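You operate a simulated robot arm through the tools that you are given. There is no shell and no other tool. Be economical: measure what you need, move in short steps, check, and stop when the job is done.

Carry out the task below with a simulated two-armed robot. There is one attempt and no reset: what you move stays moved.

## Task
Zero the colour reader on the white tile, then the black one.
Fine: ZERO key first; dock the reader again.

The check looks at the end state, three seconds after you hand in, the way a careful person would. Anything else that was tipped, shoved, dropped, spilled or broken makes it a failure.

## Robot
Two 7-joint arms with fingered hands on one trunk, on a base that drives. Base frame: it is fixed to the floor where the robot stands at the start and does not move with it; the origin is under the middle of the robot, x ahead of it, y to its left, z up; the surface under the hand at the start is at about z = 920. Lengths are in mm, angles in degrees, forces in N, time in s.
The left shoulder is at the start at [70, 187, 1156], the right one opposite. With the tool pointing down near the work surface each hand reaches from about 420 to 820 mm from the robot's upright axis, wherever it stands, measured 20 degrees to its own side. Places, roughly: reader key [700, 400, 1000]; zero key [700, 0, 900]. Payload 3.6 kg a hand.
The TCP of each hand is the grasp point between the finger pads, 26 mm short of the fingertips. In the tool frame z runs along the fingers and y along their closing line. Largest opening 88 mm; the body of the gripper starts 30 mm behind the TCP. The gripper is a hand of 3 fingers: y runs from the thumb to the fingers, the wrist lies at [-17, -98, -164] in the tool frame, and closing takes about 1.5 s.
Orientation is that of the tool frame in the base frame, as a unit quaternion [w, x, y, z]. With the fingers straight down and the wrist toward the robot, the tool's x, y and z point along [0, 1, 0], [1, 0, 0] and [0, 0, -1] of the base frame.

## Interface
- The arms move only by the tool apply_moves. It takes "left_series", "right_series" or both (then of equal length, played together; a hand with none holds still); each is a list of rows, each an object of numbers (a shift or turn left out is 0, a gripper value left out holds the last): "x", "y", "z": the shift along the base's x, y, z in mm; "rx", "ry", "rz": the turn, a rotation vector about the base's x, y, z in degrees; "claw": the finger opening in mm, from 0 to 88. In form: [{"x": .., "y": .., "z": .., "rx": .., "ry": .., "rz": .., "claw": ..}, ...]. A call has 1 to 20 rows; each row is the pose to reach, as a shift and turn from the pose commanded when the call began. A row lasts 0.2 s, in which the tool goes at most 50 mm and 8.6 degrees; a call with a longer step from one row to the next is refused whole, and so is a gripper value outside its range. Where a pose cannot be reached the arm comes as near as it can. A force on the tool above 40 N (or 10 N above the force at the start of the call, whichever is more), or a blocked arm, ends the call early, and 0.2 s more pass. Each finger travels about 153 mm/s and halts on what it meets, pressing with about 23 N; the grip force reading is that of the motor and also rises with nothing between the fingers. The clock runs only during rows and for 0.2 s after the last one: add rows that repeat a pose to give the fingers time. The reply holds the time, the measured pose of the TCP, the force on the tool along the base axes, the opening and the grip force, in the units named above and with some noise, with the torque about the TCP (base axes, N m) and any sound that the robot's microphone picked up, and new pictures: "show" is both (left out), scene, wrist or none (wrist: the cameras of the hands that moved).
- Cameras (640 x 400 px; columns grow to the right, rows downward): "scene" is now at [245.4, 15.3, 1104.5]; the picture's right is [0.16, -0.99, 0.00], its down [0.06, 0.01, -1.00] and it looks along [0.98, 0.16, 0.06] (base axes); focal length 214 px, centre (320, 200). "left" rides on the left gripper at [-56, -80, -102] in its tool frame; the picture's right is [-0.73, -0.32, 0.60], its down [0.62, -0.67, 0.41] and it looks along [0.27, 0.68, 0.69] (tool axes); focal length 247 px, centre (320, 200). "right" rides on the right gripper at [56, -80, -102] in its tool frame; the picture's right is [-0.73, 0.32, -0.60], its down [-0.62, -0.67, 0.41] and it looks along [-0.27, 0.68, 0.69] (tool axes); focal length 247 px, centre (320, 200).
- raise_lower(by): slides the trunk up (or, below 0, down) by that many mm; the arms and the scene camera ride with it, the base frame stays. It gives what a move gives, with no picture.
- drive_base(legs): drives the robot by 1 to 6 legs, each [ahead, left, turn to the left] in mm, mm and degrees, along the robot's own axes; the way and the turn of a leg run together, so that a leg with both is an arc; at most 1500 mm and 180 degrees a leg. The arms and the cameras ride along, it lands a little off, and it stops where it bumps. It gives what a move gives, and a new picture of the scene camera.
- hand_shape(shape, hand): the hand has 3 fingers and takes this shape, open, in about a second: jaw (thumb against the fingers, like two jaws); tri (thumb and two fingers); tip (a fingertip pinch); poke (one finger out to press); point (the index stretched); flat (the hand flat); cup (the hand cupped); fist (a fist). The gripper value then closes the fingers along that shape, each until it touches; the sizes above hold for jaw. It gives what a move gives, with no picture.
- pan_tilt(pan, tilt): turns the head with the scene camera to pan (to the left, within 60 degrees either way) and tilt (down, from -29 to 69), counted from straight ahead of the robot. It gives what a move gives, and a new picture of the scene camera.
- measure_at(camera, pixels): there is no depth. For up to 12 entries [column, row, z] of the newest picture of that camera ("zoom" is the newest enlarged one), the place [x, y] in the base frame at which the ray of that pixel passes the height z, good to about 3 mm. The clock stands still meanwhile.
- inspect(camera, box): a new picture of the part [left, top, right, bottom] of that camera's present view, enlarged. The clock stands still meanwhile.
- finish_job(): hands the job in; it is judged then, once.

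Keep the steps short. Do not move on a guess: measure, check each grasp and each placing, and mend mistakes. In all there are 80 turns and 260 pictures (those below and enlarged ones count). Leave the grippers open and the arms clear of the work at the hand-in unless told otherwise, and finish with a single line.

The tools are called after "Call:" as a command line: name --argument value ..., lists and objects as JSON in quotes. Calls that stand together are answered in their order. apply_moves: Moves the arms, as the interface text tells. Its arguments: {"type":"object","properties":{"left_series":{"type":"array"},"right_series":{"type":"array"},"show":{"type":"string","enum":["both","scene","wrist","none"]}},"required":[]} The other tools are called the same way: raise_lower (by) slides the trunk up or down; hand_shape (shape, hand) gives the hand a shape; drive_base (legs) drives the base; pan_tilt (pan, tilt) turns the head that bears the scene camera; measure_at (camera, pixels) gives the place at which the rays of pixels pass given heights; inspect (camera, box) takes an enlarged picture of a part of a camera's view; finish_job () hands the job in.

At the start:

```text
time_s: 0.0
left_tool_pos: [475.9, 297.5, 1300.3]
left_tcp_rot: [0.0, 0.707, 0.707, 0.0]
left_ft_force: [-0.3, 0.1, -0.1]
left_torque: [0.06, 0.0, 0.0]
left_opening: 87.6
left_gripper_force: 0.1
left_shape: jaw
right_tool_pos: [499.7, -109.4, 1237.0]
right_tcp_rot: [0.0, 0.707, 0.707, 0.0]
right_ft_force: [-0.2, 0.4, 0.3]
right_torque: [-0.01, 0.04, -0.01]
right_opening: 87.8
right_gripper_force: 0.0
right_shape: jaw
trunk travel left (down, up): [-300.0, 457.0]
robot x, y, heading: [0.9, 1.1, -0.1]
head pan, tilt: [9.4, -3.4]
```

scene: 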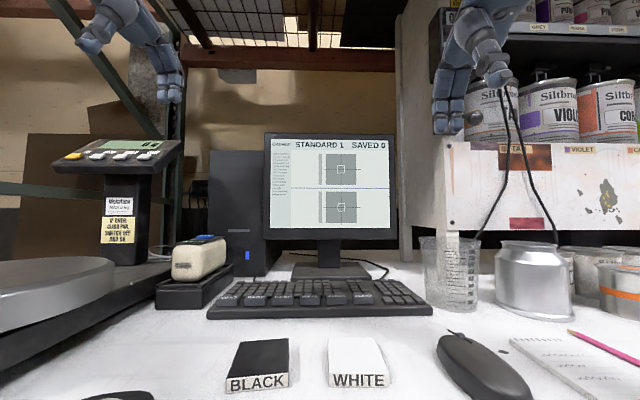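
right: 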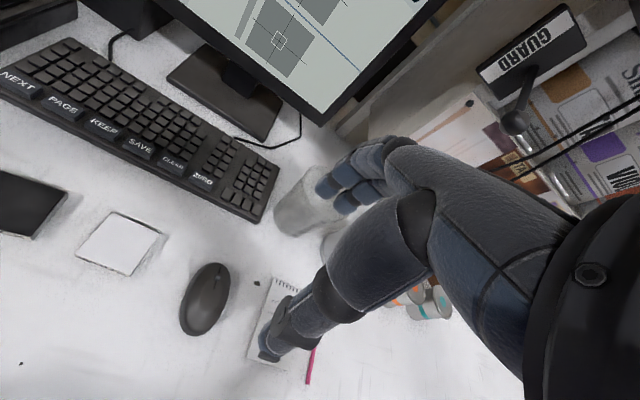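
left: 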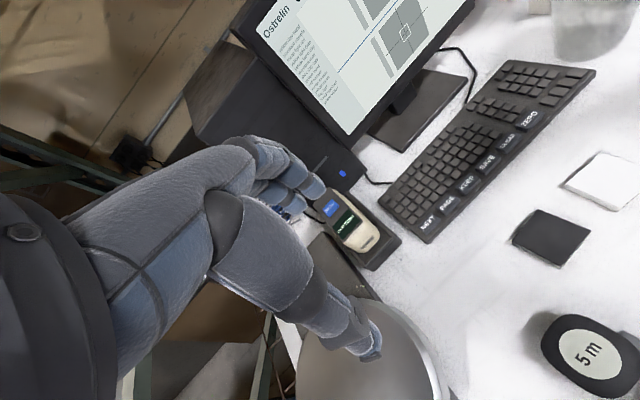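

I see the reader in its dock (about 200,260 scene), the keyboard with a ZERO key, and the white and black tiles. I'll enlarge the views to read the details.

Call:
inspect --camera "scene" --box '[140, 220, 260, 320]'

Call:
inspect --camera "scene" --box '[260, 130, 400, 240]'

Call:
inspect --camera "left" --box '[290, 170, 430, 290]'

Call:
inspect --camera "scene" --box '[200, 270, 440, 400]'

Call:
pan_tilt --pan 10 --tilt 35

```text
4.00 times, centred on (200, 270) of scene
```

zoom: 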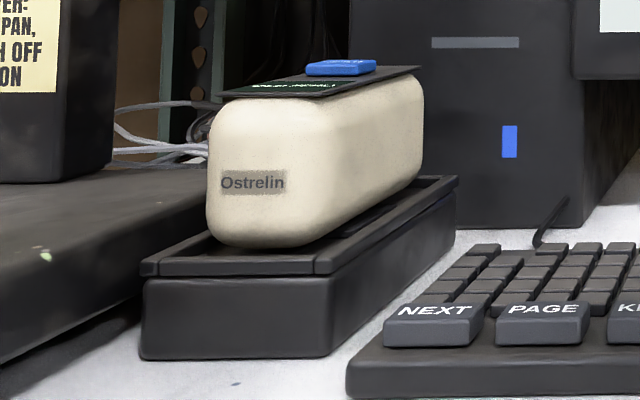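

```text
3.64 times, centred on (330, 185) of scene
```

zoom: 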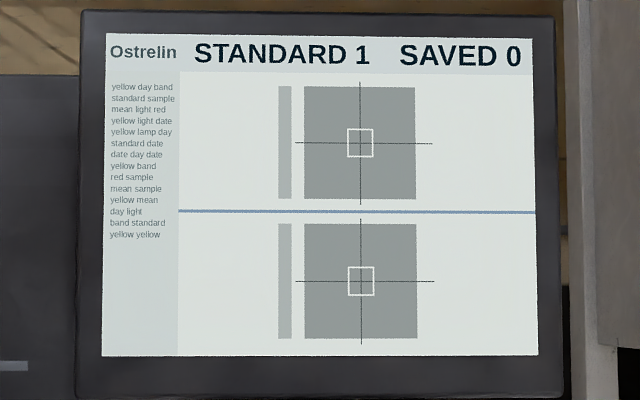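

```text
3.33 times, centred on (360, 230) of left
```

zoom: 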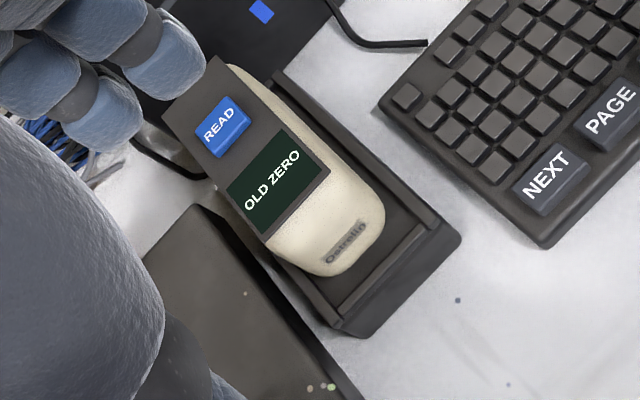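

```text
2.67 times, centred on (320, 335) of scene
```

zoom: 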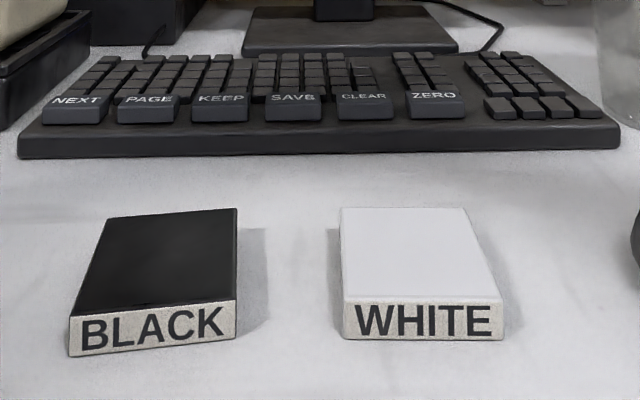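

```text
time_s: 1.1
left_tool_pos: [474.2, 297.2, 1300.9]
left_tcp_rot: [0.0, 0.707, 0.707, 0.0]
left_ft_force: [0.2, 0.2, 0.4]
left_torque: [-0.02, 0.03, 0.05]
left_opening: 87.5
left_gripper_force: 0.1
left_shape: jaw
right_tool_pos: [498.9, -110.2, 1238.0]
right_tcp_rot: [0.0, 0.707, 0.707, 0.0]
right_ft_force: [-0.1, 0.4, 0.4]
right_torque: [0.03, 0.01, 0.0]
right_opening: 87.8
right_gripper_force: 0.0
right_shape: jaw
trunk travel left (down, up): [-300.0, 457.0]
robot x, y, heading: [3.2, -0.2, -0.1]
head pan, tilt: [10.0, 35.0]
```

scene: 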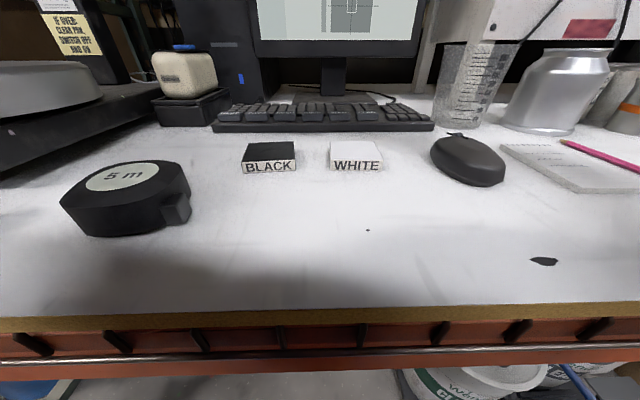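

I need the heights, so I'll measure the same points from two cameras: tiles, keyboard keys, and the reader.

Call:
measure_at --camera "scene" --pixels '[[330, 171, 880], [330, 171, 900], [382, 171, 880], [332, 142, 900], [374, 142, 900], [247, 143, 900], [243, 174, 880], [212, 131, 880], [433, 130, 880], [160, 125, 880], [160, 125, 920]]'

Call:
measure_at --camera "left" --pixels '[[600, 152, 880], [600, 152, 900], [567, 185, 900], [636, 208, 900], [538, 210, 900], [427, 243, 880], [374, 270, 880], [374, 270, 920], [346, 220, 980], [332, 208, 1000], [530, 120, 900]]'

Call:
measure_at --camera "right" --pixels '[[125, 275, 880], [125, 275, 900], [77, 258, 900], [117, 213, 900], [165, 236, 900], [203, 179, 900], [203, 179, 920], [258, 222, 880]]'

```text
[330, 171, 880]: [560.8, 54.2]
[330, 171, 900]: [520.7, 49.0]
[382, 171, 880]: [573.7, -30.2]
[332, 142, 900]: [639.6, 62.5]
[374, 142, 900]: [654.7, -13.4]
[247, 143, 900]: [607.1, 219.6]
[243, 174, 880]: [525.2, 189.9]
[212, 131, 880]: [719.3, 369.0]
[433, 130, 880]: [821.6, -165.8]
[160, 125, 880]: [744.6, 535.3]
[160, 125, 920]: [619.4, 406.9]
```

```text
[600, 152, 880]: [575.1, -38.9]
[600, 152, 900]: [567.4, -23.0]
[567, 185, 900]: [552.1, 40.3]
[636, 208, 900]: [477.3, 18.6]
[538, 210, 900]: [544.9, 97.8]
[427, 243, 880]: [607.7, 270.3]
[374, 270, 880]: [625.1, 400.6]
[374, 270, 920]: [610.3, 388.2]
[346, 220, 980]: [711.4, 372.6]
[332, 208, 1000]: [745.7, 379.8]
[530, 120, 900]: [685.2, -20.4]
```

```text
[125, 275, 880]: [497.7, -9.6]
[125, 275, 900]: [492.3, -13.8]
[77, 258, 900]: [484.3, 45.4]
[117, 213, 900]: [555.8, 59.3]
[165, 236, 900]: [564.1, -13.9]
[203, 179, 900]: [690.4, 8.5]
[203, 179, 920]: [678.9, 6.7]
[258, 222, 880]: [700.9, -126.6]
```

The table comes out near z = 920 and the tile tops near 940. I'll set the right hand to poke, then look for its fingertip and recheck the ZERO key.

Call:
hand_shape --hand "right" --shape "poke"

Call:
pan_tilt --pan 10 --tilt 12

Call:
inspect --camera "right" --box '[0, 0, 640, 400]'

Call:
inspect --camera "scene" --box '[200, 180, 440, 330]'

```text
time_s: 1.9
left_tool_pos: [473.8, 298.4, 1300.9]
left_tcp_rot: [0.0, 0.707, 0.707, 0.0]
left_ft_force: [0.3, 0.3, 0.7]
left_torque: [0.03, -0.01, 0.01]
left_opening: 87.7
left_gripper_force: 0.1
left_shape: jaw
right_tool_pos: [499.1, -109.1, 1236.1]
right_tcp_rot: [0.0, 0.707, 0.707, 0.0]
right_ft_force: [0.0, 0.8, 0.2]
right_torque: [0.0, -0.01, -0.04]
right_opening: 0.1
right_gripper_force: 0.0
right_shape: poke
trunk travel left (down, up): [-300.0, 457.0]
robot x, y, heading: [0.0, 2.8, -0.2]
head pan, tilt: [10.0, 35.0]
```

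```text
time_s: 2.8
left_tool_pos: [473.6, 297.5, 1299.6]
left_tcp_rot: [0.001, 0.707, 0.707, 0.0]
left_ft_force: [0.2, -0.2, 0.8]
left_torque: [-0.01, 0.0, -0.03]
left_opening: 87.6
left_gripper_force: 0.1
left_shape: jaw
right_tool_pos: [499.2, -108.3, 1236.8]
right_tcp_rot: [0.0, 0.707, 0.707, 0.001]
right_ft_force: [1.0, 0.2, 0.1]
right_torque: [0.01, -0.02, -0.01]
right_opening: 0.1
right_gripper_force: 0.0
right_shape: poke
trunk travel left (down, up): [-300.0, 457.0]
robot x, y, heading: [0.2, 0.5, 0.1]
head pan, tilt: [10.0, 12.0]
```

scene: 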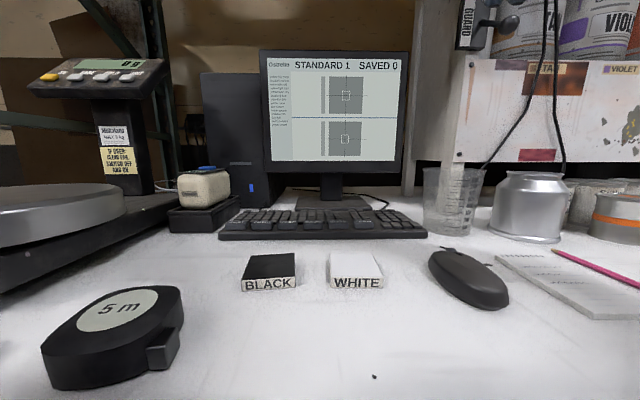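

```text
1.00 times, centred on (320, 200) of right (not enlarged: the box is as wide or as high as the picture)
```

zoom: 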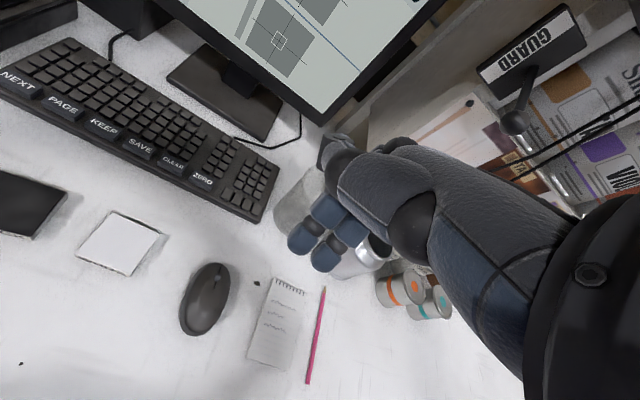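

```text
2.67 times, centred on (320, 255) of scene
```

zoom: 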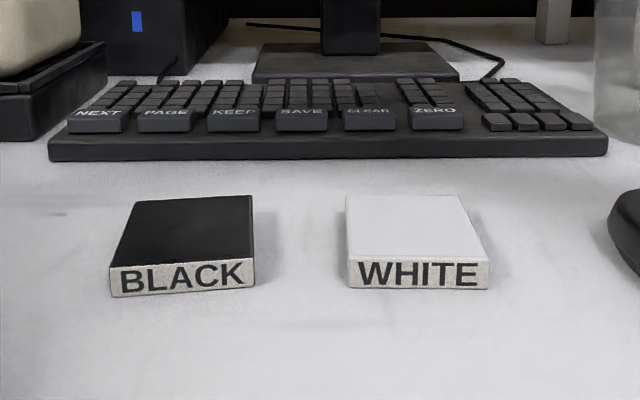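

Call:
inspect --camera "right" --box '[250, 100, 490, 290]'

Call:
apply_moves --right_series '[{"z": -45}, {"z": -90}, {"z": -130}]' --show "both"

```text
2.11 times, centred on (370, 195) of right
```

zoom: 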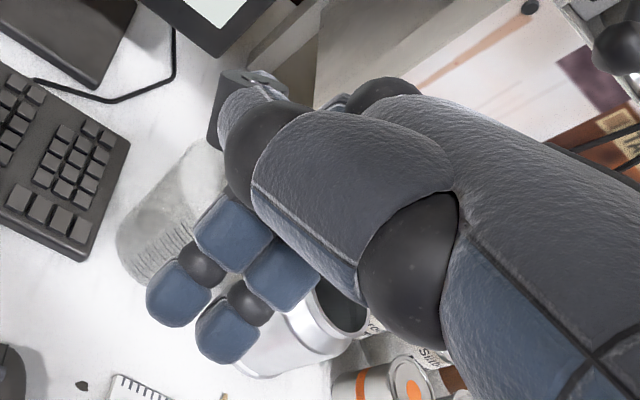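

```text
time_s: 3.6
left_tool_pos: [474.4, 297.2, 1299.8]
left_tcp_rot: [0.0, 0.707, 0.708, -0.001]
left_ft_force: [1.0, 0.0, -1.0]
left_torque: [0.01, 0.0, -0.04]
left_opening: 87.9
left_gripper_force: 0.0
left_shape: jaw
right_tool_pos: [498.9, -110.6, 1106.1]
right_tcp_rot: [0.0, 0.708, 0.706, 0.0]
right_ft_force: [-0.4, 1.2, -0.1]
right_torque: [0.01, 0.01, -0.04]
right_opening: 0.0
right_gripper_force: 0.0
right_shape: poke
trunk travel left (down, up): [-300.0, 457.0]
robot x, y, heading: [-1.6, -2.3, -0.0]
head pan, tilt: [10.0, 12.0]
```

scene: 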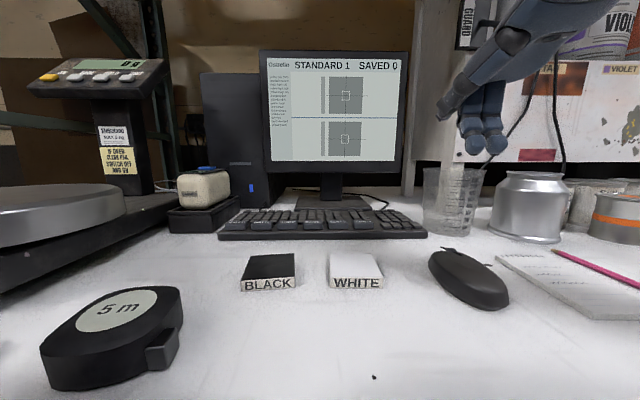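
right: 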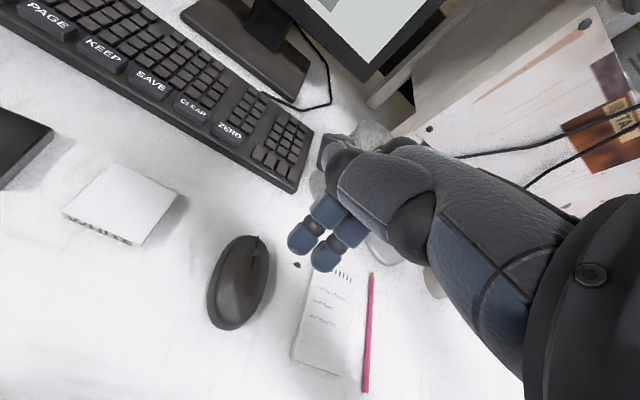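

Call:
inspect --camera "scene" --box '[420, 0, 620, 160]'

Call:
measure_at --camera "scene" --pixels '[[440, 112, 1080], [440, 112, 1070], [440, 112, 1090], [495, 152, 1060]]'

Call:
measure_at --camera "right" --pixels '[[330, 150, 1080], [330, 150, 1070], [330, 150, 1090], [300, 245, 1080]]'

```text
2.50 times, centred on (520, 80) of scene
```

zoom: 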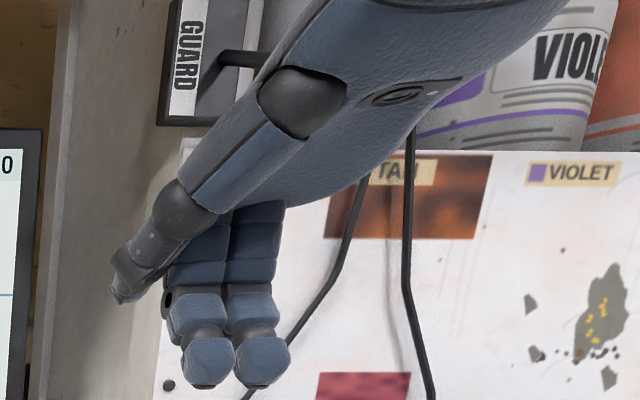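

```text
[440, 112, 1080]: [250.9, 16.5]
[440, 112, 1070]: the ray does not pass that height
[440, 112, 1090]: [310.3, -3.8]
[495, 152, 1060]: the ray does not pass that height
```

```text
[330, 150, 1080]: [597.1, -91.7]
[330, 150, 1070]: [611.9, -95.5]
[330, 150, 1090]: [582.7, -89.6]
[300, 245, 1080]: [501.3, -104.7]
```

In this shape two blue fingertips hang lowest, right at the TCP, with a dark-tipped digit folded to the side. I'll try "point" and compare.

Call:
hand_shape --hand "right" --shape "point"

Call:
inspect --camera "scene" --box '[420, 0, 620, 160]'

Call:
inspect --camera "right" --box '[240, 100, 500, 300]'

```text
time_s: 4.5
left_tool_pos: [474.0, 296.7, 1300.3]
left_tcp_rot: [0.0, 0.708, 0.707, 0.0]
left_ft_force: [0.0, 0.2, 0.2]
left_torque: [-0.06, -0.01, 0.02]
left_opening: 87.3
left_gripper_force: 0.1
left_shape: jaw
right_tool_pos: [497.2, -108.2, 1107.1]
right_tcp_rot: [0.001, 0.707, 0.707, 0.0]
right_ft_force: [0.4, -0.2, -0.3]
right_torque: [0.0, -0.02, -0.01]
right_opening: 82.4
right_gripper_force: 0.1
right_shape: point
trunk travel left (down, up): [-300.0, 457.0]
robot x, y, heading: [-4.6, -4.4, -0.2]
head pan, tilt: [10.0, 12.0]
```

```text
2.50 times, centred on (520, 80) of scene
```

zoom: 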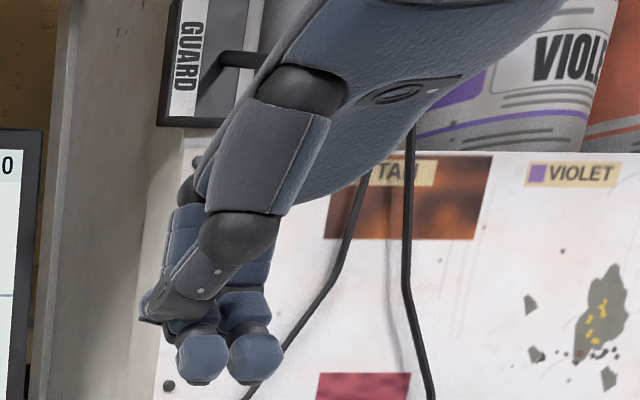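

```text
2.00 times, centred on (370, 200) of right
```

zoom: 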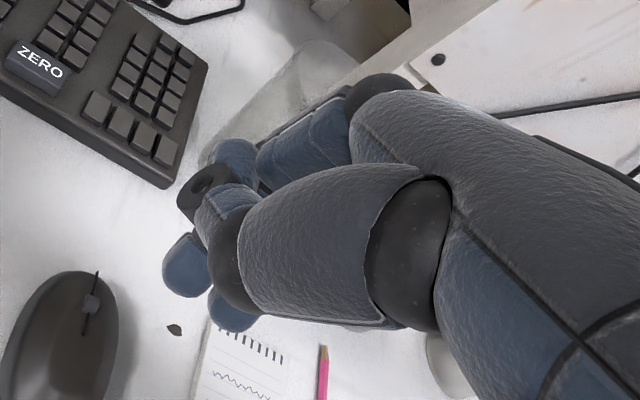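

"Point" folds more digits around the tips, so "poke" is the cleaner one. I'll go back to it and re-measure the ZERO key from the right and scene cameras.

Call:
hand_shape --hand "right" --shape "poke"

Call:
measure_at --camera "right" --pixels '[[230, 133, 940], [230, 133, 950], [193, 106, 945], [300, 193, 920], [123, 167, 940], [72, 211, 940], [179, 193, 940], [129, 235, 940]]'

Call:
inspect --camera "scene" --box '[200, 180, 440, 330]'

Call:
measure_at --camera "zoom" --pixels '[[436, 106, 940], [436, 106, 945], [436, 106, 950], [412, 106, 945], [463, 106, 945], [346, 196, 940], [462, 196, 940], [349, 261, 940], [490, 261, 940], [488, 288, 920]]'

```text
time_s: 5.4
left_tool_pos: [473.7, 296.7, 1299.6]
left_tcp_rot: [0.0, 0.707, 0.707, 0.001]
left_ft_force: [0.3, -0.1, 0.2]
left_torque: [0.01, 0.02, 0.02]
left_opening: 87.8
left_gripper_force: 0.2
left_shape: jaw
right_tool_pos: [495.9, -108.4, 1107.2]
right_tcp_rot: [0.0, 0.707, 0.707, 0.0]
right_ft_force: [0.0, -0.4, -0.5]
right_torque: [0.02, 0.01, 0.0]
right_opening: 0.1
right_gripper_force: 0.2
right_shape: poke
trunk travel left (down, up): [-300.0, 457.0]
robot x, y, heading: [2.2, -0.9, 0.1]
head pan, tilt: [10.0, 12.0]
```

```text
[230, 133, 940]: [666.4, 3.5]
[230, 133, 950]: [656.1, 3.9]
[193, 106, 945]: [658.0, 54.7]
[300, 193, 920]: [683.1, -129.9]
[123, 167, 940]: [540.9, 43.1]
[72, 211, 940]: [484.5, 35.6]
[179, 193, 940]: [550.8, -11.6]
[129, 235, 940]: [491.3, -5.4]
```

```text
2.67 times, centred on (320, 255) of scene
```

zoom: 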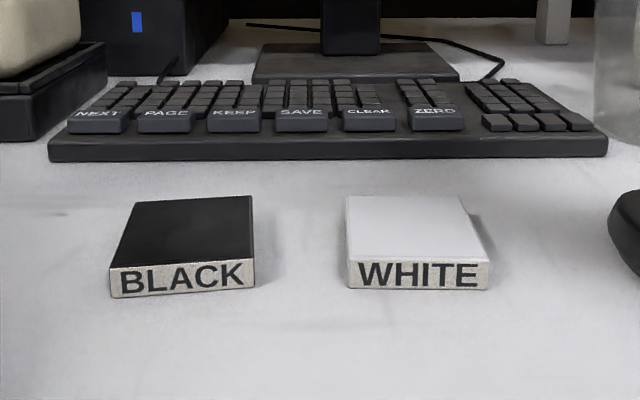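

```text
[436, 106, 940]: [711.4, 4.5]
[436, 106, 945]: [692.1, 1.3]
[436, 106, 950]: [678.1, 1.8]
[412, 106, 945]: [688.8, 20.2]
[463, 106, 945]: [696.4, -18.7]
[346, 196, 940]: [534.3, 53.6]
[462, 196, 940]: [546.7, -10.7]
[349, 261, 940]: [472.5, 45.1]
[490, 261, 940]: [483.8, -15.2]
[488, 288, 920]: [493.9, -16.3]
```

ZERO key: about (650, 3), top near z 957, some 40 mm wide. I'll bring the right fingertips above it, well clear, and check.

Call:
apply_moves --right_series '[{"x": 35, "y": 28, "z": 0}, {"x": 75, "y": 56, "z": -5}, {"x": 115, "y": 84, "z": -15}, {"x": 154, "y": 113, "z": -40}, {"x": 154, "y": 113, "z": -80}, {"x": 154, "y": 113, "z": -80}]' --show "both"

Call:
inspect --camera "scene" --box '[290, 130, 450, 250]'

```text
refused: row 4 steps farther than a row can; nothing moved
```

```text
3.33 times, centred on (370, 190) of scene
```

zoom: 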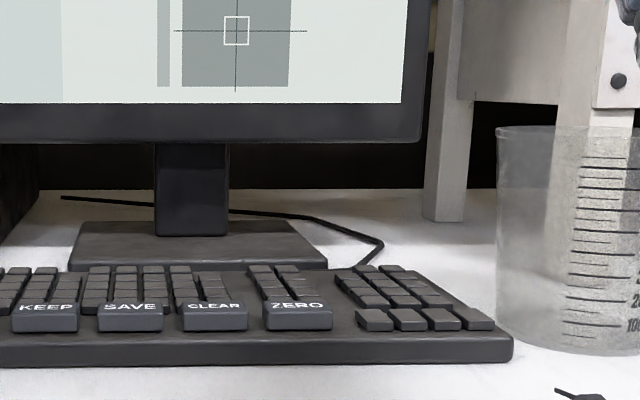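

The last step was too long, so I'm splitting it up.

Call:
apply_moves --right_series '[{"x": 30, "y": 22}, {"x": 60, "y": 45}, {"x": 90, "y": 67}, {"x": 120, "y": 90, "z": -10}, {"x": 154, "y": 113, "z": -25}, {"x": 154, "y": 113, "z": -60}, {"x": 154, "y": 113, "z": -85}, {"x": 154, "y": 113, "z": -85}]' --show "both"

Call:
inspect --camera "scene" --box '[290, 130, 450, 250]'

```text
time_s: 7.2
left_tool_pos: [474.2, 296.8, 1301.1]
left_tcp_rot: [0.0, 0.707, 0.707, 0.0]
left_ft_force: [-0.3, -0.1, 0.0]
left_torque: [0.01, -0.01, 0.03]
left_opening: 87.8
left_gripper_force: 0.1
left_shape: jaw
right_tool_pos: [653.0, 4.0, 1021.2]
right_tcp_rot: [0.001, 0.707, 0.707, 0.0]
right_ft_force: [-0.6, -0.4, -0.5]
right_torque: [0.0, -0.03, -0.02]
right_opening: 0.1
right_gripper_force: 0.0
right_shape: poke
trunk travel left (down, up): [-300.0, 457.0]
robot x, y, heading: [-0.4, -1.8, -0.2]
head pan, tilt: [10.0, 12.0]
```

scene: 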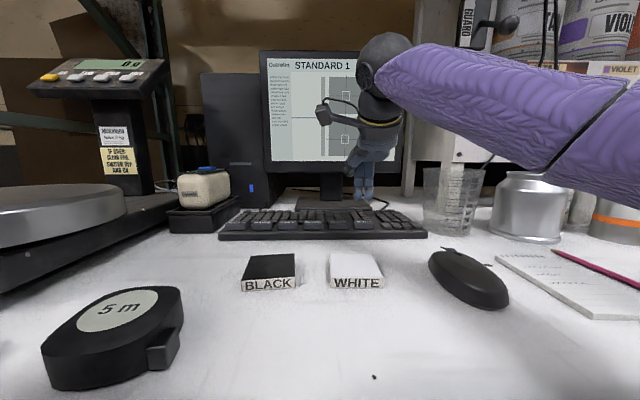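
right: 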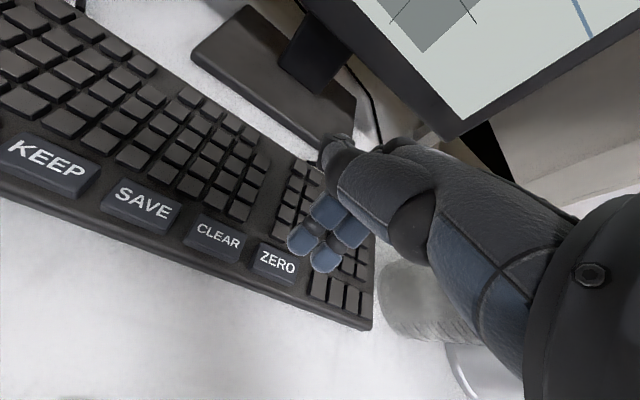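

```text
3.33 times, centred on (370, 190) of scene
```

zoom: 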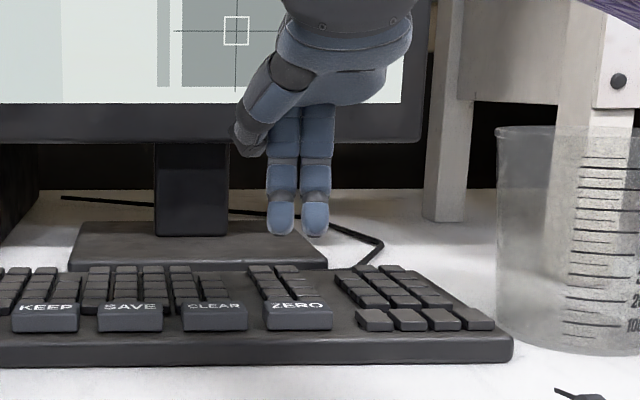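

Call:
measure_at --camera "right" --pixels '[[278, 261, 945], [278, 261, 955], [262, 242, 950], [298, 268, 950], [258, 272, 950], [305, 247, 995], [325, 267, 995]]'

Call:
inspect --camera "right" --box '[180, 180, 400, 320]'

```text
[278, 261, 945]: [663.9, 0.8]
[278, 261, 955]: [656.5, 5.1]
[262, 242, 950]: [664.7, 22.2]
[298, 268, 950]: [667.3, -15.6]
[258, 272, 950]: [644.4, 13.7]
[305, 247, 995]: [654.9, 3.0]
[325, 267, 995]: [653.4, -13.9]
```

```text
2.86 times, centred on (290, 250) of right
```

zoom: 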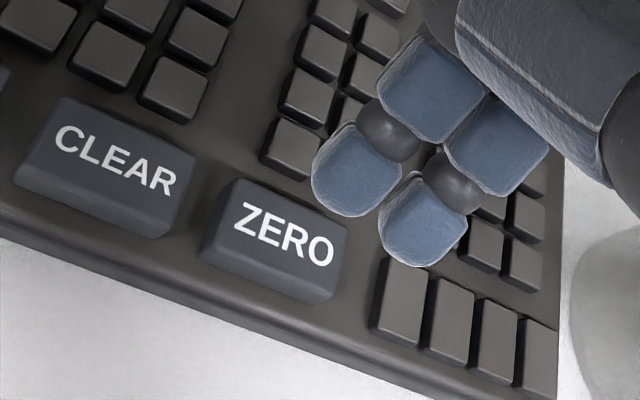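

Key centre is (658, 3) and the fingertips are at (654, 3) and (654, -14). I'll shift +8 in y and +3 in x, then go down in small steps until it clicks.

Call:
apply_moves --right_series '[{"x": 3, "y": 8}, {"x": 3, "y": 8, "z": -25}, {"x": 3, "y": 8, "z": -36}, {"x": 3, "y": 8, "z": -39}, {"x": 3, "y": 8, "z": -42}, {"x": 3, "y": 8, "z": -45}]' --show "both"

Call:
inspect --camera "scene" --box '[290, 130, 450, 250]'

```text
time_s: 8.6
left_tool_pos: [475.3, 298.4, 1299.6]
left_tcp_rot: [0.0, 0.707, 0.707, 0.0]
left_ft_force: [0.0, 1.0, 0.4]
left_torque: [0.01, -0.03, 0.01]
left_opening: 87.4
left_gripper_force: 0.1
left_shape: jaw
right_tool_pos: [654.7, 11.8, 976.8]
right_tcp_rot: [0.0, 0.707, 0.707, 0.0]
right_ft_force: [-0.2, -0.2, 1.2]
right_torque: [0.01, -0.02, 0.0]
right_opening: 0.0
right_gripper_force: 0.1
right_shape: poke
trunk travel left (down, up): [-300.0, 457.0]
robot x, y, heading: [-2.1, -0.7, 0.0]
head pan, tilt: [10.0, 12.0]
```

scene: 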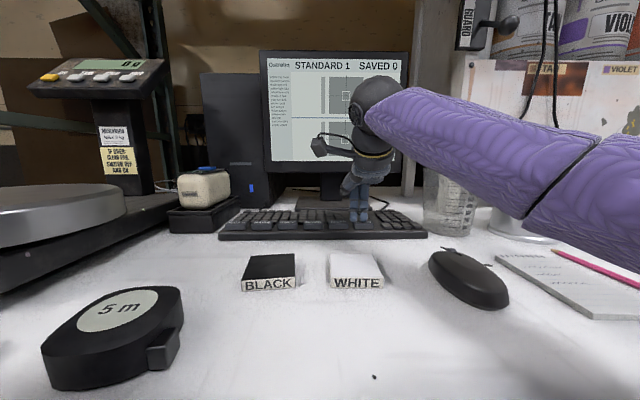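
right: 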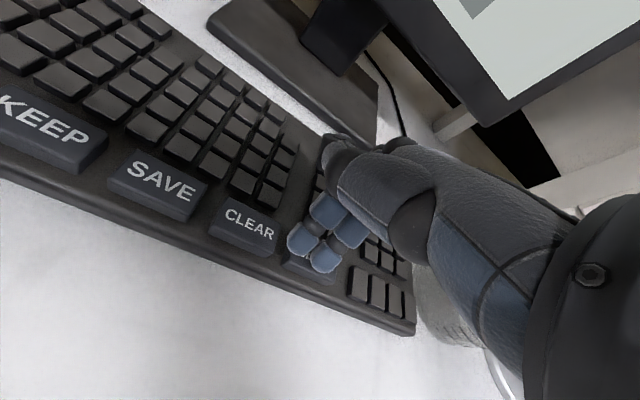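

```text
3.33 times, centred on (370, 190) of scene
```

zoom: 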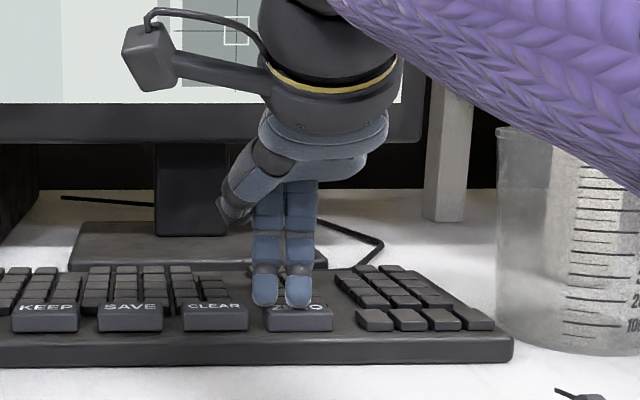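

The left fingertip is on the key's left edge and the force is about 1 N. I'll move 6 mm right and press on down.

Call:
apply_moves --right_series '[{"y": -6, "z": 3}, {"y": -6, "z": 0}, {"y": -6, "z": -3}, {"y": -6, "z": -6}, {"y": -6, "z": -8}]' --show "scene"

Call:
inspect --camera "scene" --box '[290, 130, 450, 250]'

```text
time_s: 9.8
left_tool_pos: [472.2, 298.0, 1301.4]
left_tcp_rot: [0.0, 0.707, 0.707, 0.0]
left_ft_force: [-0.6, -0.6, -0.3]
left_torque: [0.01, 0.01, 0.03]
left_opening: 87.8
left_gripper_force: 0.0
left_shape: jaw
right_tool_pos: [656.4, 6.0, 973.0]
right_tcp_rot: [0.002, 0.706, 0.708, 0.003]
right_ft_force: [-0.1, -0.3, 12.6]
right_torque: [-0.02, -0.02, -0.01]
right_opening: 0.0
right_gripper_force: 0.1
right_shape: poke
trunk travel left (down, up): [-300.0, 457.0]
robot x, y, heading: [-1.2, 2.0, 0.0]
head pan, tilt: [10.0, 12.0]
heard: click
```

scene: 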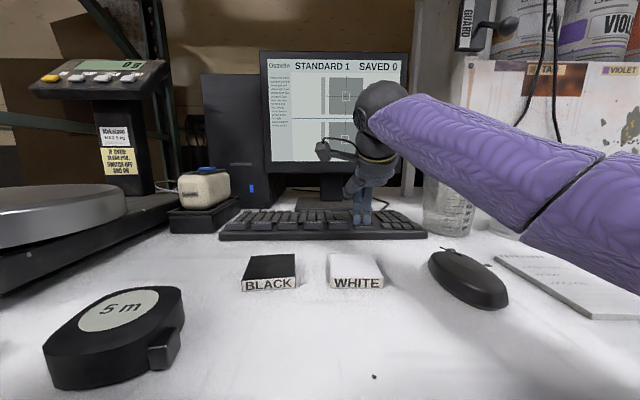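

```text
3.33 times, centred on (370, 190) of scene
```

zoom: 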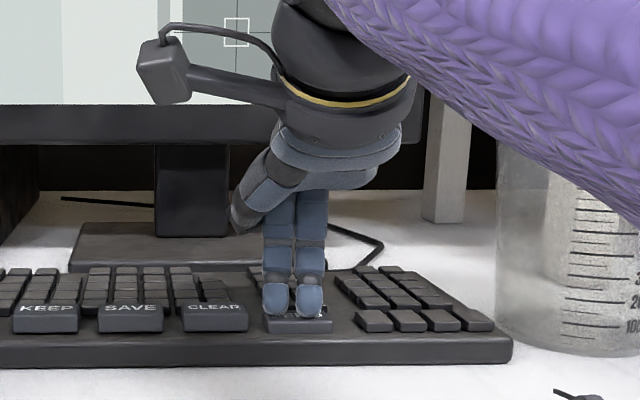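

I heard the click. I'll raise the right hand, bring it back, and read the reader's display and the monitor.

Call:
apply_moves --right_series '[{"z": 45}, {"z": 90}, {"z": 130, "x": -20}, {"z": 130, "x": -50, "y": -35}, {"z": 130, "x": -80, "y": -70}, {"z": 130, "x": -110, "y": -105}, {"z": 130, "x": -140, "y": -140}, {"z": 130, "x": -160, "y": -180}]' --show "scene"

Call:
inspect --camera "left" --box '[290, 170, 430, 290]'

Call:
inspect --camera "scene" --box '[250, 40, 420, 180]'

```text
time_s: 11.6
left_tool_pos: [473.6, 297.1, 1300.7]
left_tcp_rot: [0.001, 0.707, 0.707, 0.0]
left_ft_force: [-0.6, -0.6, 0.2]
left_torque: [-0.02, -0.04, -0.01]
left_opening: 87.7
left_gripper_force: 0.0
left_shape: jaw
right_tool_pos: [548.9, -173.5, 1053.9]
right_tcp_rot: [0.001, 0.707, 0.707, 0.0]
right_ft_force: [0.2, -0.1, 1.2]
right_torque: [-0.02, -0.03, -0.01]
right_opening: 0.2
right_gripper_force: 0.0
right_shape: poke
right hand out of reach, approached as far as the arm can: row 6, 7, 8
trunk travel left (down, up): [-300.0, 457.0]
robot x, y, heading: [0.7, -2.6, -0.3]
head pan, tilt: [10.0, 12.0]
```

scene: 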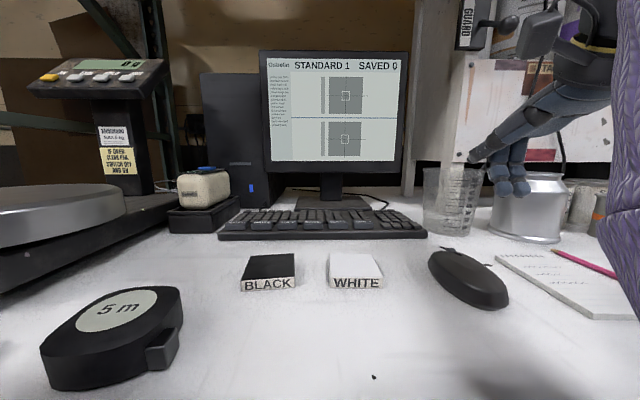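

```text
3.33 times, centred on (360, 230) of left
```

zoom: 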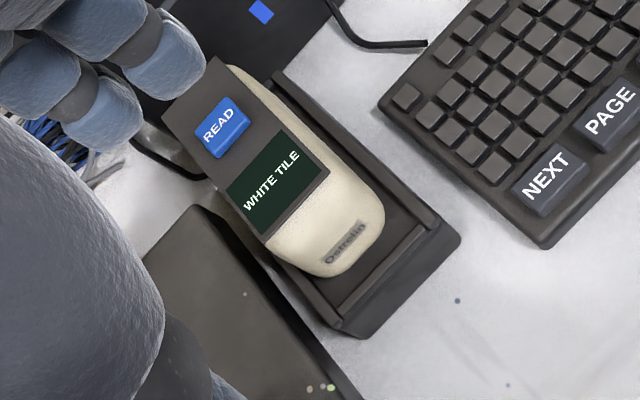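

```text
2.86 times, centred on (335, 110) of scene
```

zoom: 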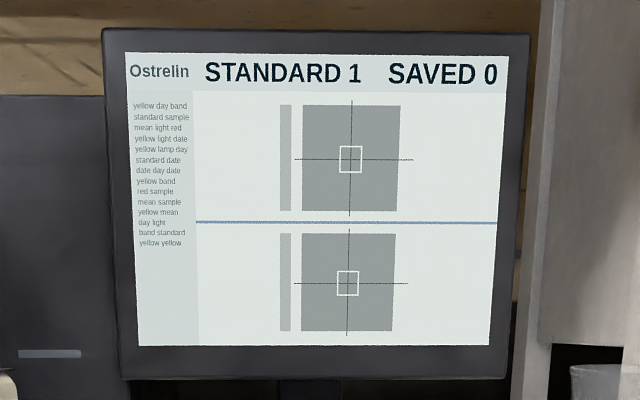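

The reader now shows WHITE TILE. Next I need the reader's geometry, from the same points in both views.

Call:
inspect --camera "scene" --box '[150, 150, 250, 240]'

Call:
measure_at --camera "left" --pixels '[[330.6, 207.5, 1000], [330.6, 207.5, 1020], [346, 220, 1000], [341, 240, 1000], [359, 221, 1000], [367.5, 252, 950], [367.5, 252, 970], [379, 237, 970], [352, 244, 970], [374, 270, 950], [404, 240, 950], [327, 188, 1000]]'

```text
4.44 times, centred on (200, 195) of scene
```

zoom: 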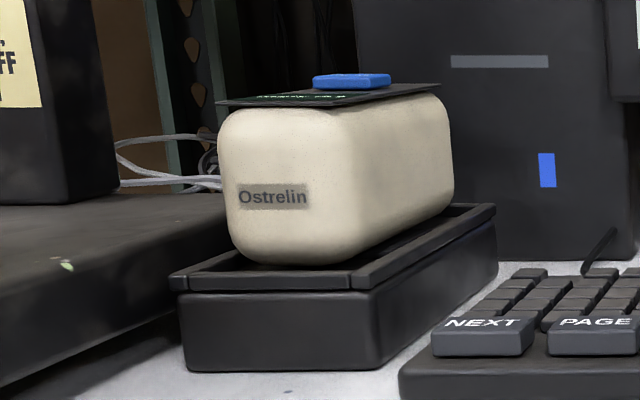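

```text
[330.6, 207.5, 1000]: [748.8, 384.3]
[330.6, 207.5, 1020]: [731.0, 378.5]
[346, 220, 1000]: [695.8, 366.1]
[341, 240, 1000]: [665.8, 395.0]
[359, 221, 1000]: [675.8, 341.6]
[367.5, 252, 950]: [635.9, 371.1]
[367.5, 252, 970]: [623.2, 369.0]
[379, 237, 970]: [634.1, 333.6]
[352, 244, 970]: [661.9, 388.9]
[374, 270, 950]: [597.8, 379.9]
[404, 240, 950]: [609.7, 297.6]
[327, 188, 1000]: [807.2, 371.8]
```

Call:
measure_at --camera "zoom" --pixels '[[351, 82, 1020], [351, 82, 1030], [217, 103, 1020], [340, 105, 1020], [440, 85, 1020], [175, 285, 955], [350, 285, 955], [350, 285, 965], [495, 207, 960], [382, 368, 920], [185, 368, 920], [300, 263, 955]]'

Call:
measure_at --camera "left" --pixels '[[366, 272, 955], [400, 240, 955], [347, 168, 955], [371, 270, 920], [402, 243, 920]]'

```text
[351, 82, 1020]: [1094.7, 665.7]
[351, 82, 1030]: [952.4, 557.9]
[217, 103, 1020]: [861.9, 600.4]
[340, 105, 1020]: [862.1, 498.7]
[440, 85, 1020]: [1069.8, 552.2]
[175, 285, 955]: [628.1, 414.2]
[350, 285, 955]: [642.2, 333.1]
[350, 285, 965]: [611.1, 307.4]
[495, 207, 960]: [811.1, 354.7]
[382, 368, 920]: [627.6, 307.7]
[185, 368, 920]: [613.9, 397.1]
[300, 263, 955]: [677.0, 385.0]
```

```text
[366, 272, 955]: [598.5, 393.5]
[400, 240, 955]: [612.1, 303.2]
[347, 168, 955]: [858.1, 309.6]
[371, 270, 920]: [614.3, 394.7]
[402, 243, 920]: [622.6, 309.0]
```

Call:
measure_at --camera "left" --pixels '[[312, 204.5, 1042], [328.5, 187.4, 1042], [363, 221, 1042], [343.5, 242, 1042], [330.6, 207.5, 1047], [334, 189, 1030], [378, 232, 1000], [378, 240, 960], [362, 253, 960], [345, 240, 1030]]'

Call:
measure_at --camera "zoom" --pixels '[[217, 103, 1040], [340, 105, 1040], [440, 85, 1040], [351, 82, 1047], [455, 200, 960], [495, 207, 955], [355, 105, 1035]]'

```text
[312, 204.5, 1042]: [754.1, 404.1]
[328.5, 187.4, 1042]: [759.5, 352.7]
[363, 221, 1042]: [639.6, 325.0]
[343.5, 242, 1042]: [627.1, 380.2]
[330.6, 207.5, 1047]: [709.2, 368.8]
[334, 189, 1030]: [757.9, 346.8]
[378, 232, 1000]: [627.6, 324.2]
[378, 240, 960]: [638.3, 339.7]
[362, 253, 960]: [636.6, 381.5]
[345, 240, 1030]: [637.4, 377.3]
```

```text
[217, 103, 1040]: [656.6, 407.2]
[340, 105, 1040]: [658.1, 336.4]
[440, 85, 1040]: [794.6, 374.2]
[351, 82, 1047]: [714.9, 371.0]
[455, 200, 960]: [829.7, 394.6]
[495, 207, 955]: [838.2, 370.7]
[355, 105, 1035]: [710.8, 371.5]
```

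Reader: centre about (695, 366), yaw about +11°, top z ≈ 1042, READ key ≈ (709, 369, 1047), body about 55 wide. Before I choose a grasp direction I need to know where the scale tower stands, so I'll pan left.

Call:
pan_tilt --pan 40 --tilt 10

Call:
apply_moves --left_series '[{"rz": -8}, {"rz": -16}, {"rz": -24}, {"rz": -32}, {"rz": -40}, {"rz": -48}, {"rz": -56}, {"rz": -64}, {"rz": -72}, {"rz": -79}]' --show "both"

```text
time_s: 12.6
left_tool_pos: [474.2, 299.6, 1300.5]
left_tcp_rot: [0.0, 0.707, 0.707, 0.0]
left_ft_force: [-0.8, -0.5, 0.8]
left_torque: [0.0, 0.0, 0.01]
left_opening: 87.9
left_gripper_force: 0.0
left_shape: jaw
right_tool_pos: [549.9, -172.1, 1054.5]
right_tcp_rot: [0.001, 0.707, 0.707, 0.0]
right_ft_force: [-0.5, 0.9, -0.2]
right_torque: [0.01, 0.03, 0.01]
right_opening: 0.2
right_gripper_force: 0.0
right_shape: poke
trunk travel left (down, up): [-300.0, 457.0]
robot x, y, heading: [2.3, 0.9, 0.0]
head pan, tilt: [40.0, 10.0]
```

scene: 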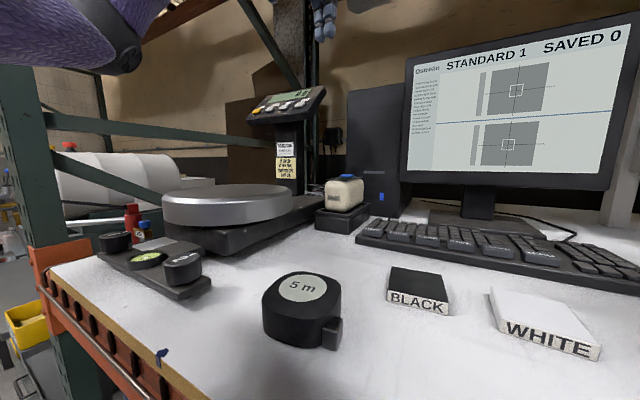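

```text
time_s: 14.8
left_tool_pos: [473.6, 297.4, 1299.9]
left_tcp_rot: [-0.001, 0.996, 0.094, 0.0]
left_ft_force: [-0.3, -0.1, 0.0]
left_torque: [0.01, 0.04, 0.01]
left_opening: 87.7
left_gripper_force: 0.1
left_shape: jaw
right_tool_pos: [549.0, -172.8, 1054.6]
right_tcp_rot: [0.001, 0.707, 0.707, 0.001]
right_ft_force: [-0.1, -0.2, 0.3]
right_torque: [0.02, -0.02, -0.03]
right_opening: 0.0
right_gripper_force: 0.1
right_shape: poke
trunk travel left (down, up): [-300.0, 457.0]
robot x, y, heading: [-1.2, 1.3, -0.2]
head pan, tilt: [40.0, 10.0]
```

scene: 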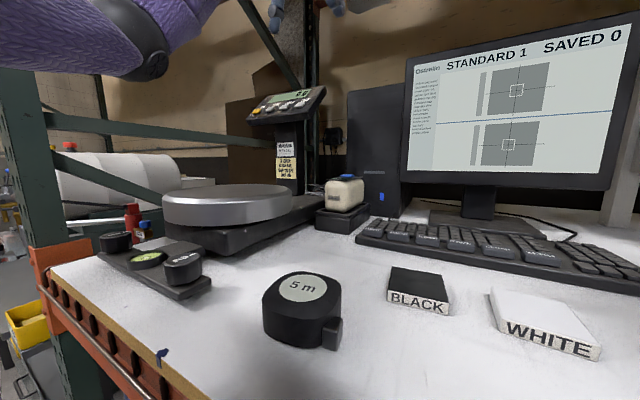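
left: 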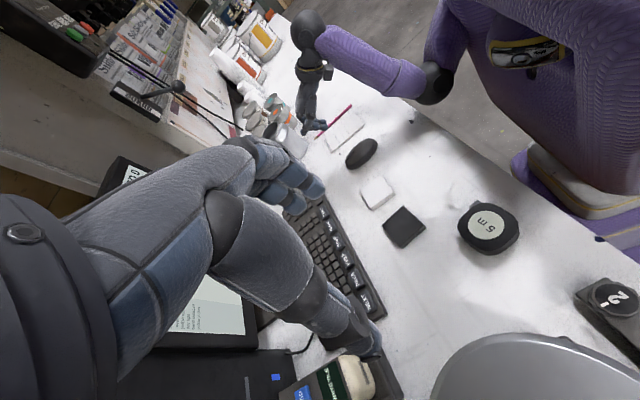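

The hand turns freely. I'll move above the reader at z ≈ 1200 and check clearance.

Call:
apply_moves --left_series '[{"x": 40, "y": 12}, {"x": 80, "y": 25}, {"x": 120, "y": 37}, {"x": 160, "y": 50}, {"x": 200, "y": 62}, {"x": 221, "y": 68, "z": -30}, {"x": 221, "y": 68, "z": -70}, {"x": 221, "y": 68, "z": -100}, {"x": 221, "y": 68, "z": -100}]' --show "both"

```text
time_s: 16.8
left_tool_pos: [609.8, 347.2, 1188.5]
left_tcp_rot: [-0.002, 0.995, 0.096, 0.0]
left_ft_force: [0.3, 0.0, -0.5]
left_torque: [0.06, 0.04, -0.01]
left_opening: 88.1
left_gripper_force: 0.0
left_shape: jaw
left hand out of reach, approached as far as the arm can: row 3, 4, 5, 6, 7, 8, 9
right_tool_pos: [549.5, -173.7, 1054.6]
right_tcp_rot: [0.0, 0.707, 0.707, 0.001]
right_ft_force: [0.3, -0.4, -0.2]
right_torque: [0.02, -0.05, 0.01]
right_opening: 0.0
right_gripper_force: 0.0
right_shape: poke
trunk travel left (down, up): [-300.0, 457.0]
robot x, y, heading: [-0.1, 2.8, -0.1]
head pan, tilt: [40.0, 10.0]
```

scene: 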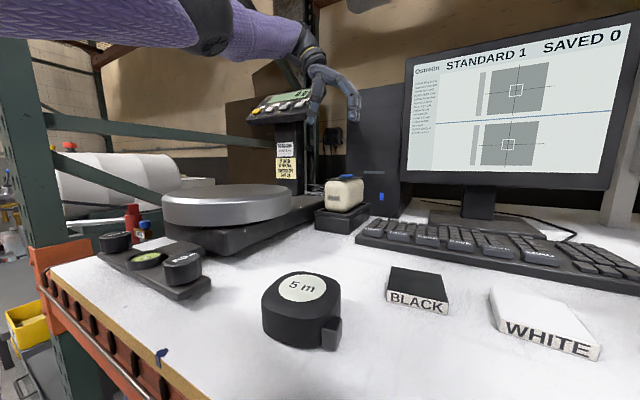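
left: 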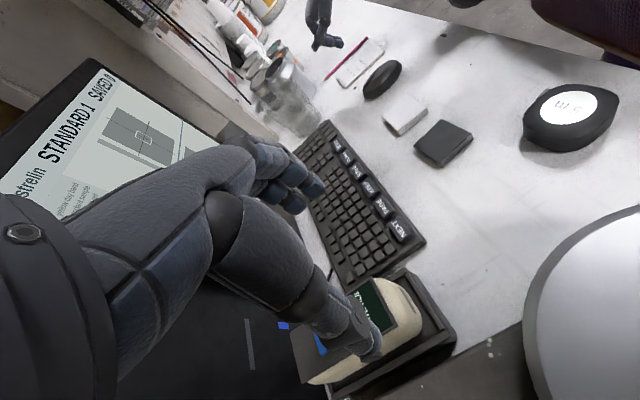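

That's out of reach from here, so the base has to move. I'll look down at the gap between robot and bench, and meanwhile pull the left hand back and raise the right one a little.

Call:
apply_moves --left_series '[{"x": -45, "y": -10}, {"x": -90, "y": -20}, {"x": -135, "y": -30, "z": 25}, {"x": -180, "y": -40, "z": 50}]' --right_series '[{"x": 35}, {"x": 54}, {"x": 54}, {"x": 54}]' --show "none"

Call:
pan_tilt --pan 0 --tilt 69

```text
refused: row 3 steps farther than a row can; nothing moved
```

```text
time_s: 18.1
left_tool_pos: [609.1, 346.4, 1189.7]
left_tcp_rot: [0.0, 0.995, 0.096, 0.0]
left_ft_force: [0.2, 0.6, -0.7]
left_torque: [0.02, -0.03, -0.02]
left_opening: 87.7
left_gripper_force: 0.0
left_shape: jaw
right_tool_pos: [549.3, -171.7, 1054.1]
right_tcp_rot: [0.001, 0.707, 0.707, 0.001]
right_ft_force: [0.1, -0.7, -0.1]
right_torque: [-0.01, 0.01, -0.02]
right_opening: 0.0
right_gripper_force: 0.0
right_shape: poke
trunk travel left (down, up): [-300.0, 457.0]
robot x, y, heading: [1.4, 1.3, 0.1]
head pan, tilt: [0.0, 68.8]
```

scene: 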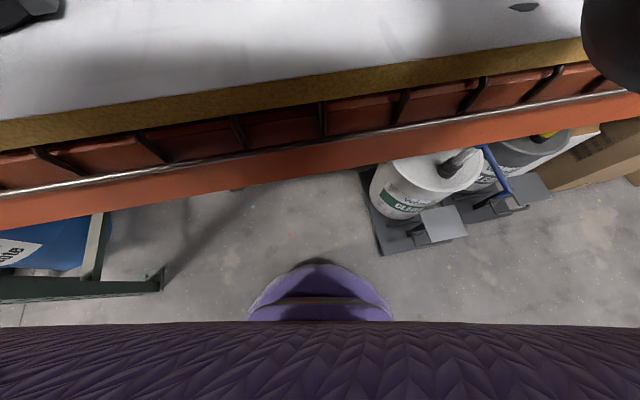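

Call:
measure_at --camera "scene" --pixels '[[320, 105, 920], [160, 125, 920], [480, 82, 920], [320, 128, 850], [318, 262, 0], [318, 262, 150], [318, 262, 300], [163, 290, 0], [163, 270, 0], [380, 252, 0], [340, 180, 0]]'

```text
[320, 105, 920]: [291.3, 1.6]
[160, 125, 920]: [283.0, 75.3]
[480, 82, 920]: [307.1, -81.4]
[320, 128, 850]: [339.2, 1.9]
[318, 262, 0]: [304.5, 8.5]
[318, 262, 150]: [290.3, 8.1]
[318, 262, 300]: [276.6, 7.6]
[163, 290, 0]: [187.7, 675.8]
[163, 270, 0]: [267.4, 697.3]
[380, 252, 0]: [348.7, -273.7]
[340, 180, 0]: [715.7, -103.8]
```

There's room to drive ahead about 60 and left 120: base and chest stay clear of the bench edge at x ≈ 290. First I'll draw the left hand in.

Call:
apply_moves --left_series '[{"x": -40, "y": -18}, {"x": -80, "y": -36}, {"x": -115, "y": -54, "z": 15}, {"x": -150, "y": -72, "z": 30}, {"x": -185, "y": -90, "z": 45}, {"x": -185, "y": -90, "z": 45}]' --right_series '[{"x": 30}, {"x": 54}, {"x": 54, "z": 20}, {"x": 54, "z": 20}, {"x": 54, "z": 20}, {"x": 54, "z": 20}]' --show "none"

Call:
pan_tilt --pan 20 --tilt 15

```text
time_s: 19.4
left_tool_pos: [427.9, 256.1, 1231.2]
left_tcp_rot: [0.0, 0.995, 0.096, -0.001]
left_ft_force: [0.9, 0.5, 0.2]
left_torque: [0.0, 0.03, 0.0]
left_opening: 87.7
left_gripper_force: 0.0
left_shape: jaw
right_tool_pos: [603.1, -172.3, 1076.2]
right_tcp_rot: [0.0, 0.706, 0.708, -0.001]
right_ft_force: [-0.2, -0.6, 0.3]
right_torque: [0.02, 0.02, 0.0]
right_opening: 0.1
right_gripper_force: 0.0
right_shape: poke
trunk travel left (down, up): [-300.0, 457.0]
robot x, y, heading: [-2.5, 1.9, 0.1]
head pan, tilt: [0.0, 68.8]
```

```text
time_s: 20.7
left_tool_pos: [426.7, 257.2, 1231.2]
left_tcp_rot: [0.0, 0.995, 0.096, 0.0]
left_ft_force: [0.9, -0.1, -1.0]
left_torque: [0.01, 0.02, 0.02]
left_opening: 87.9
left_gripper_force: 0.1
left_shape: jaw
right_tool_pos: [602.7, -171.7, 1076.0]
right_tcp_rot: [0.0, 0.707, 0.707, 0.001]
right_ft_force: [0.1, 0.4, -0.9]
right_torque: [0.03, 0.01, 0.01]
right_opening: 0.0
right_gripper_force: 0.1
right_shape: poke
trunk travel left (down, up): [-300.0, 457.0]
robot x, y, heading: [1.3, 1.6, -0.2]
head pan, tilt: [20.0, 15.0]
```

scene: 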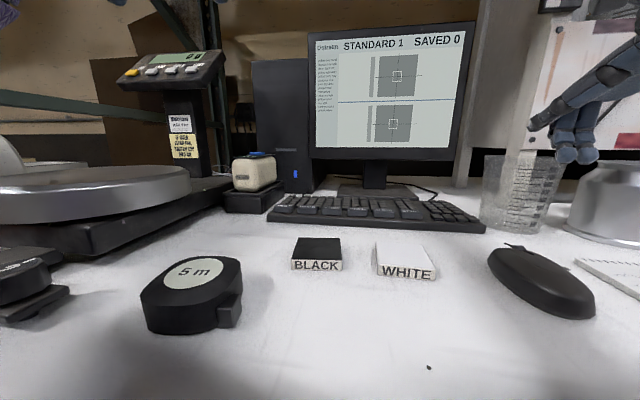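

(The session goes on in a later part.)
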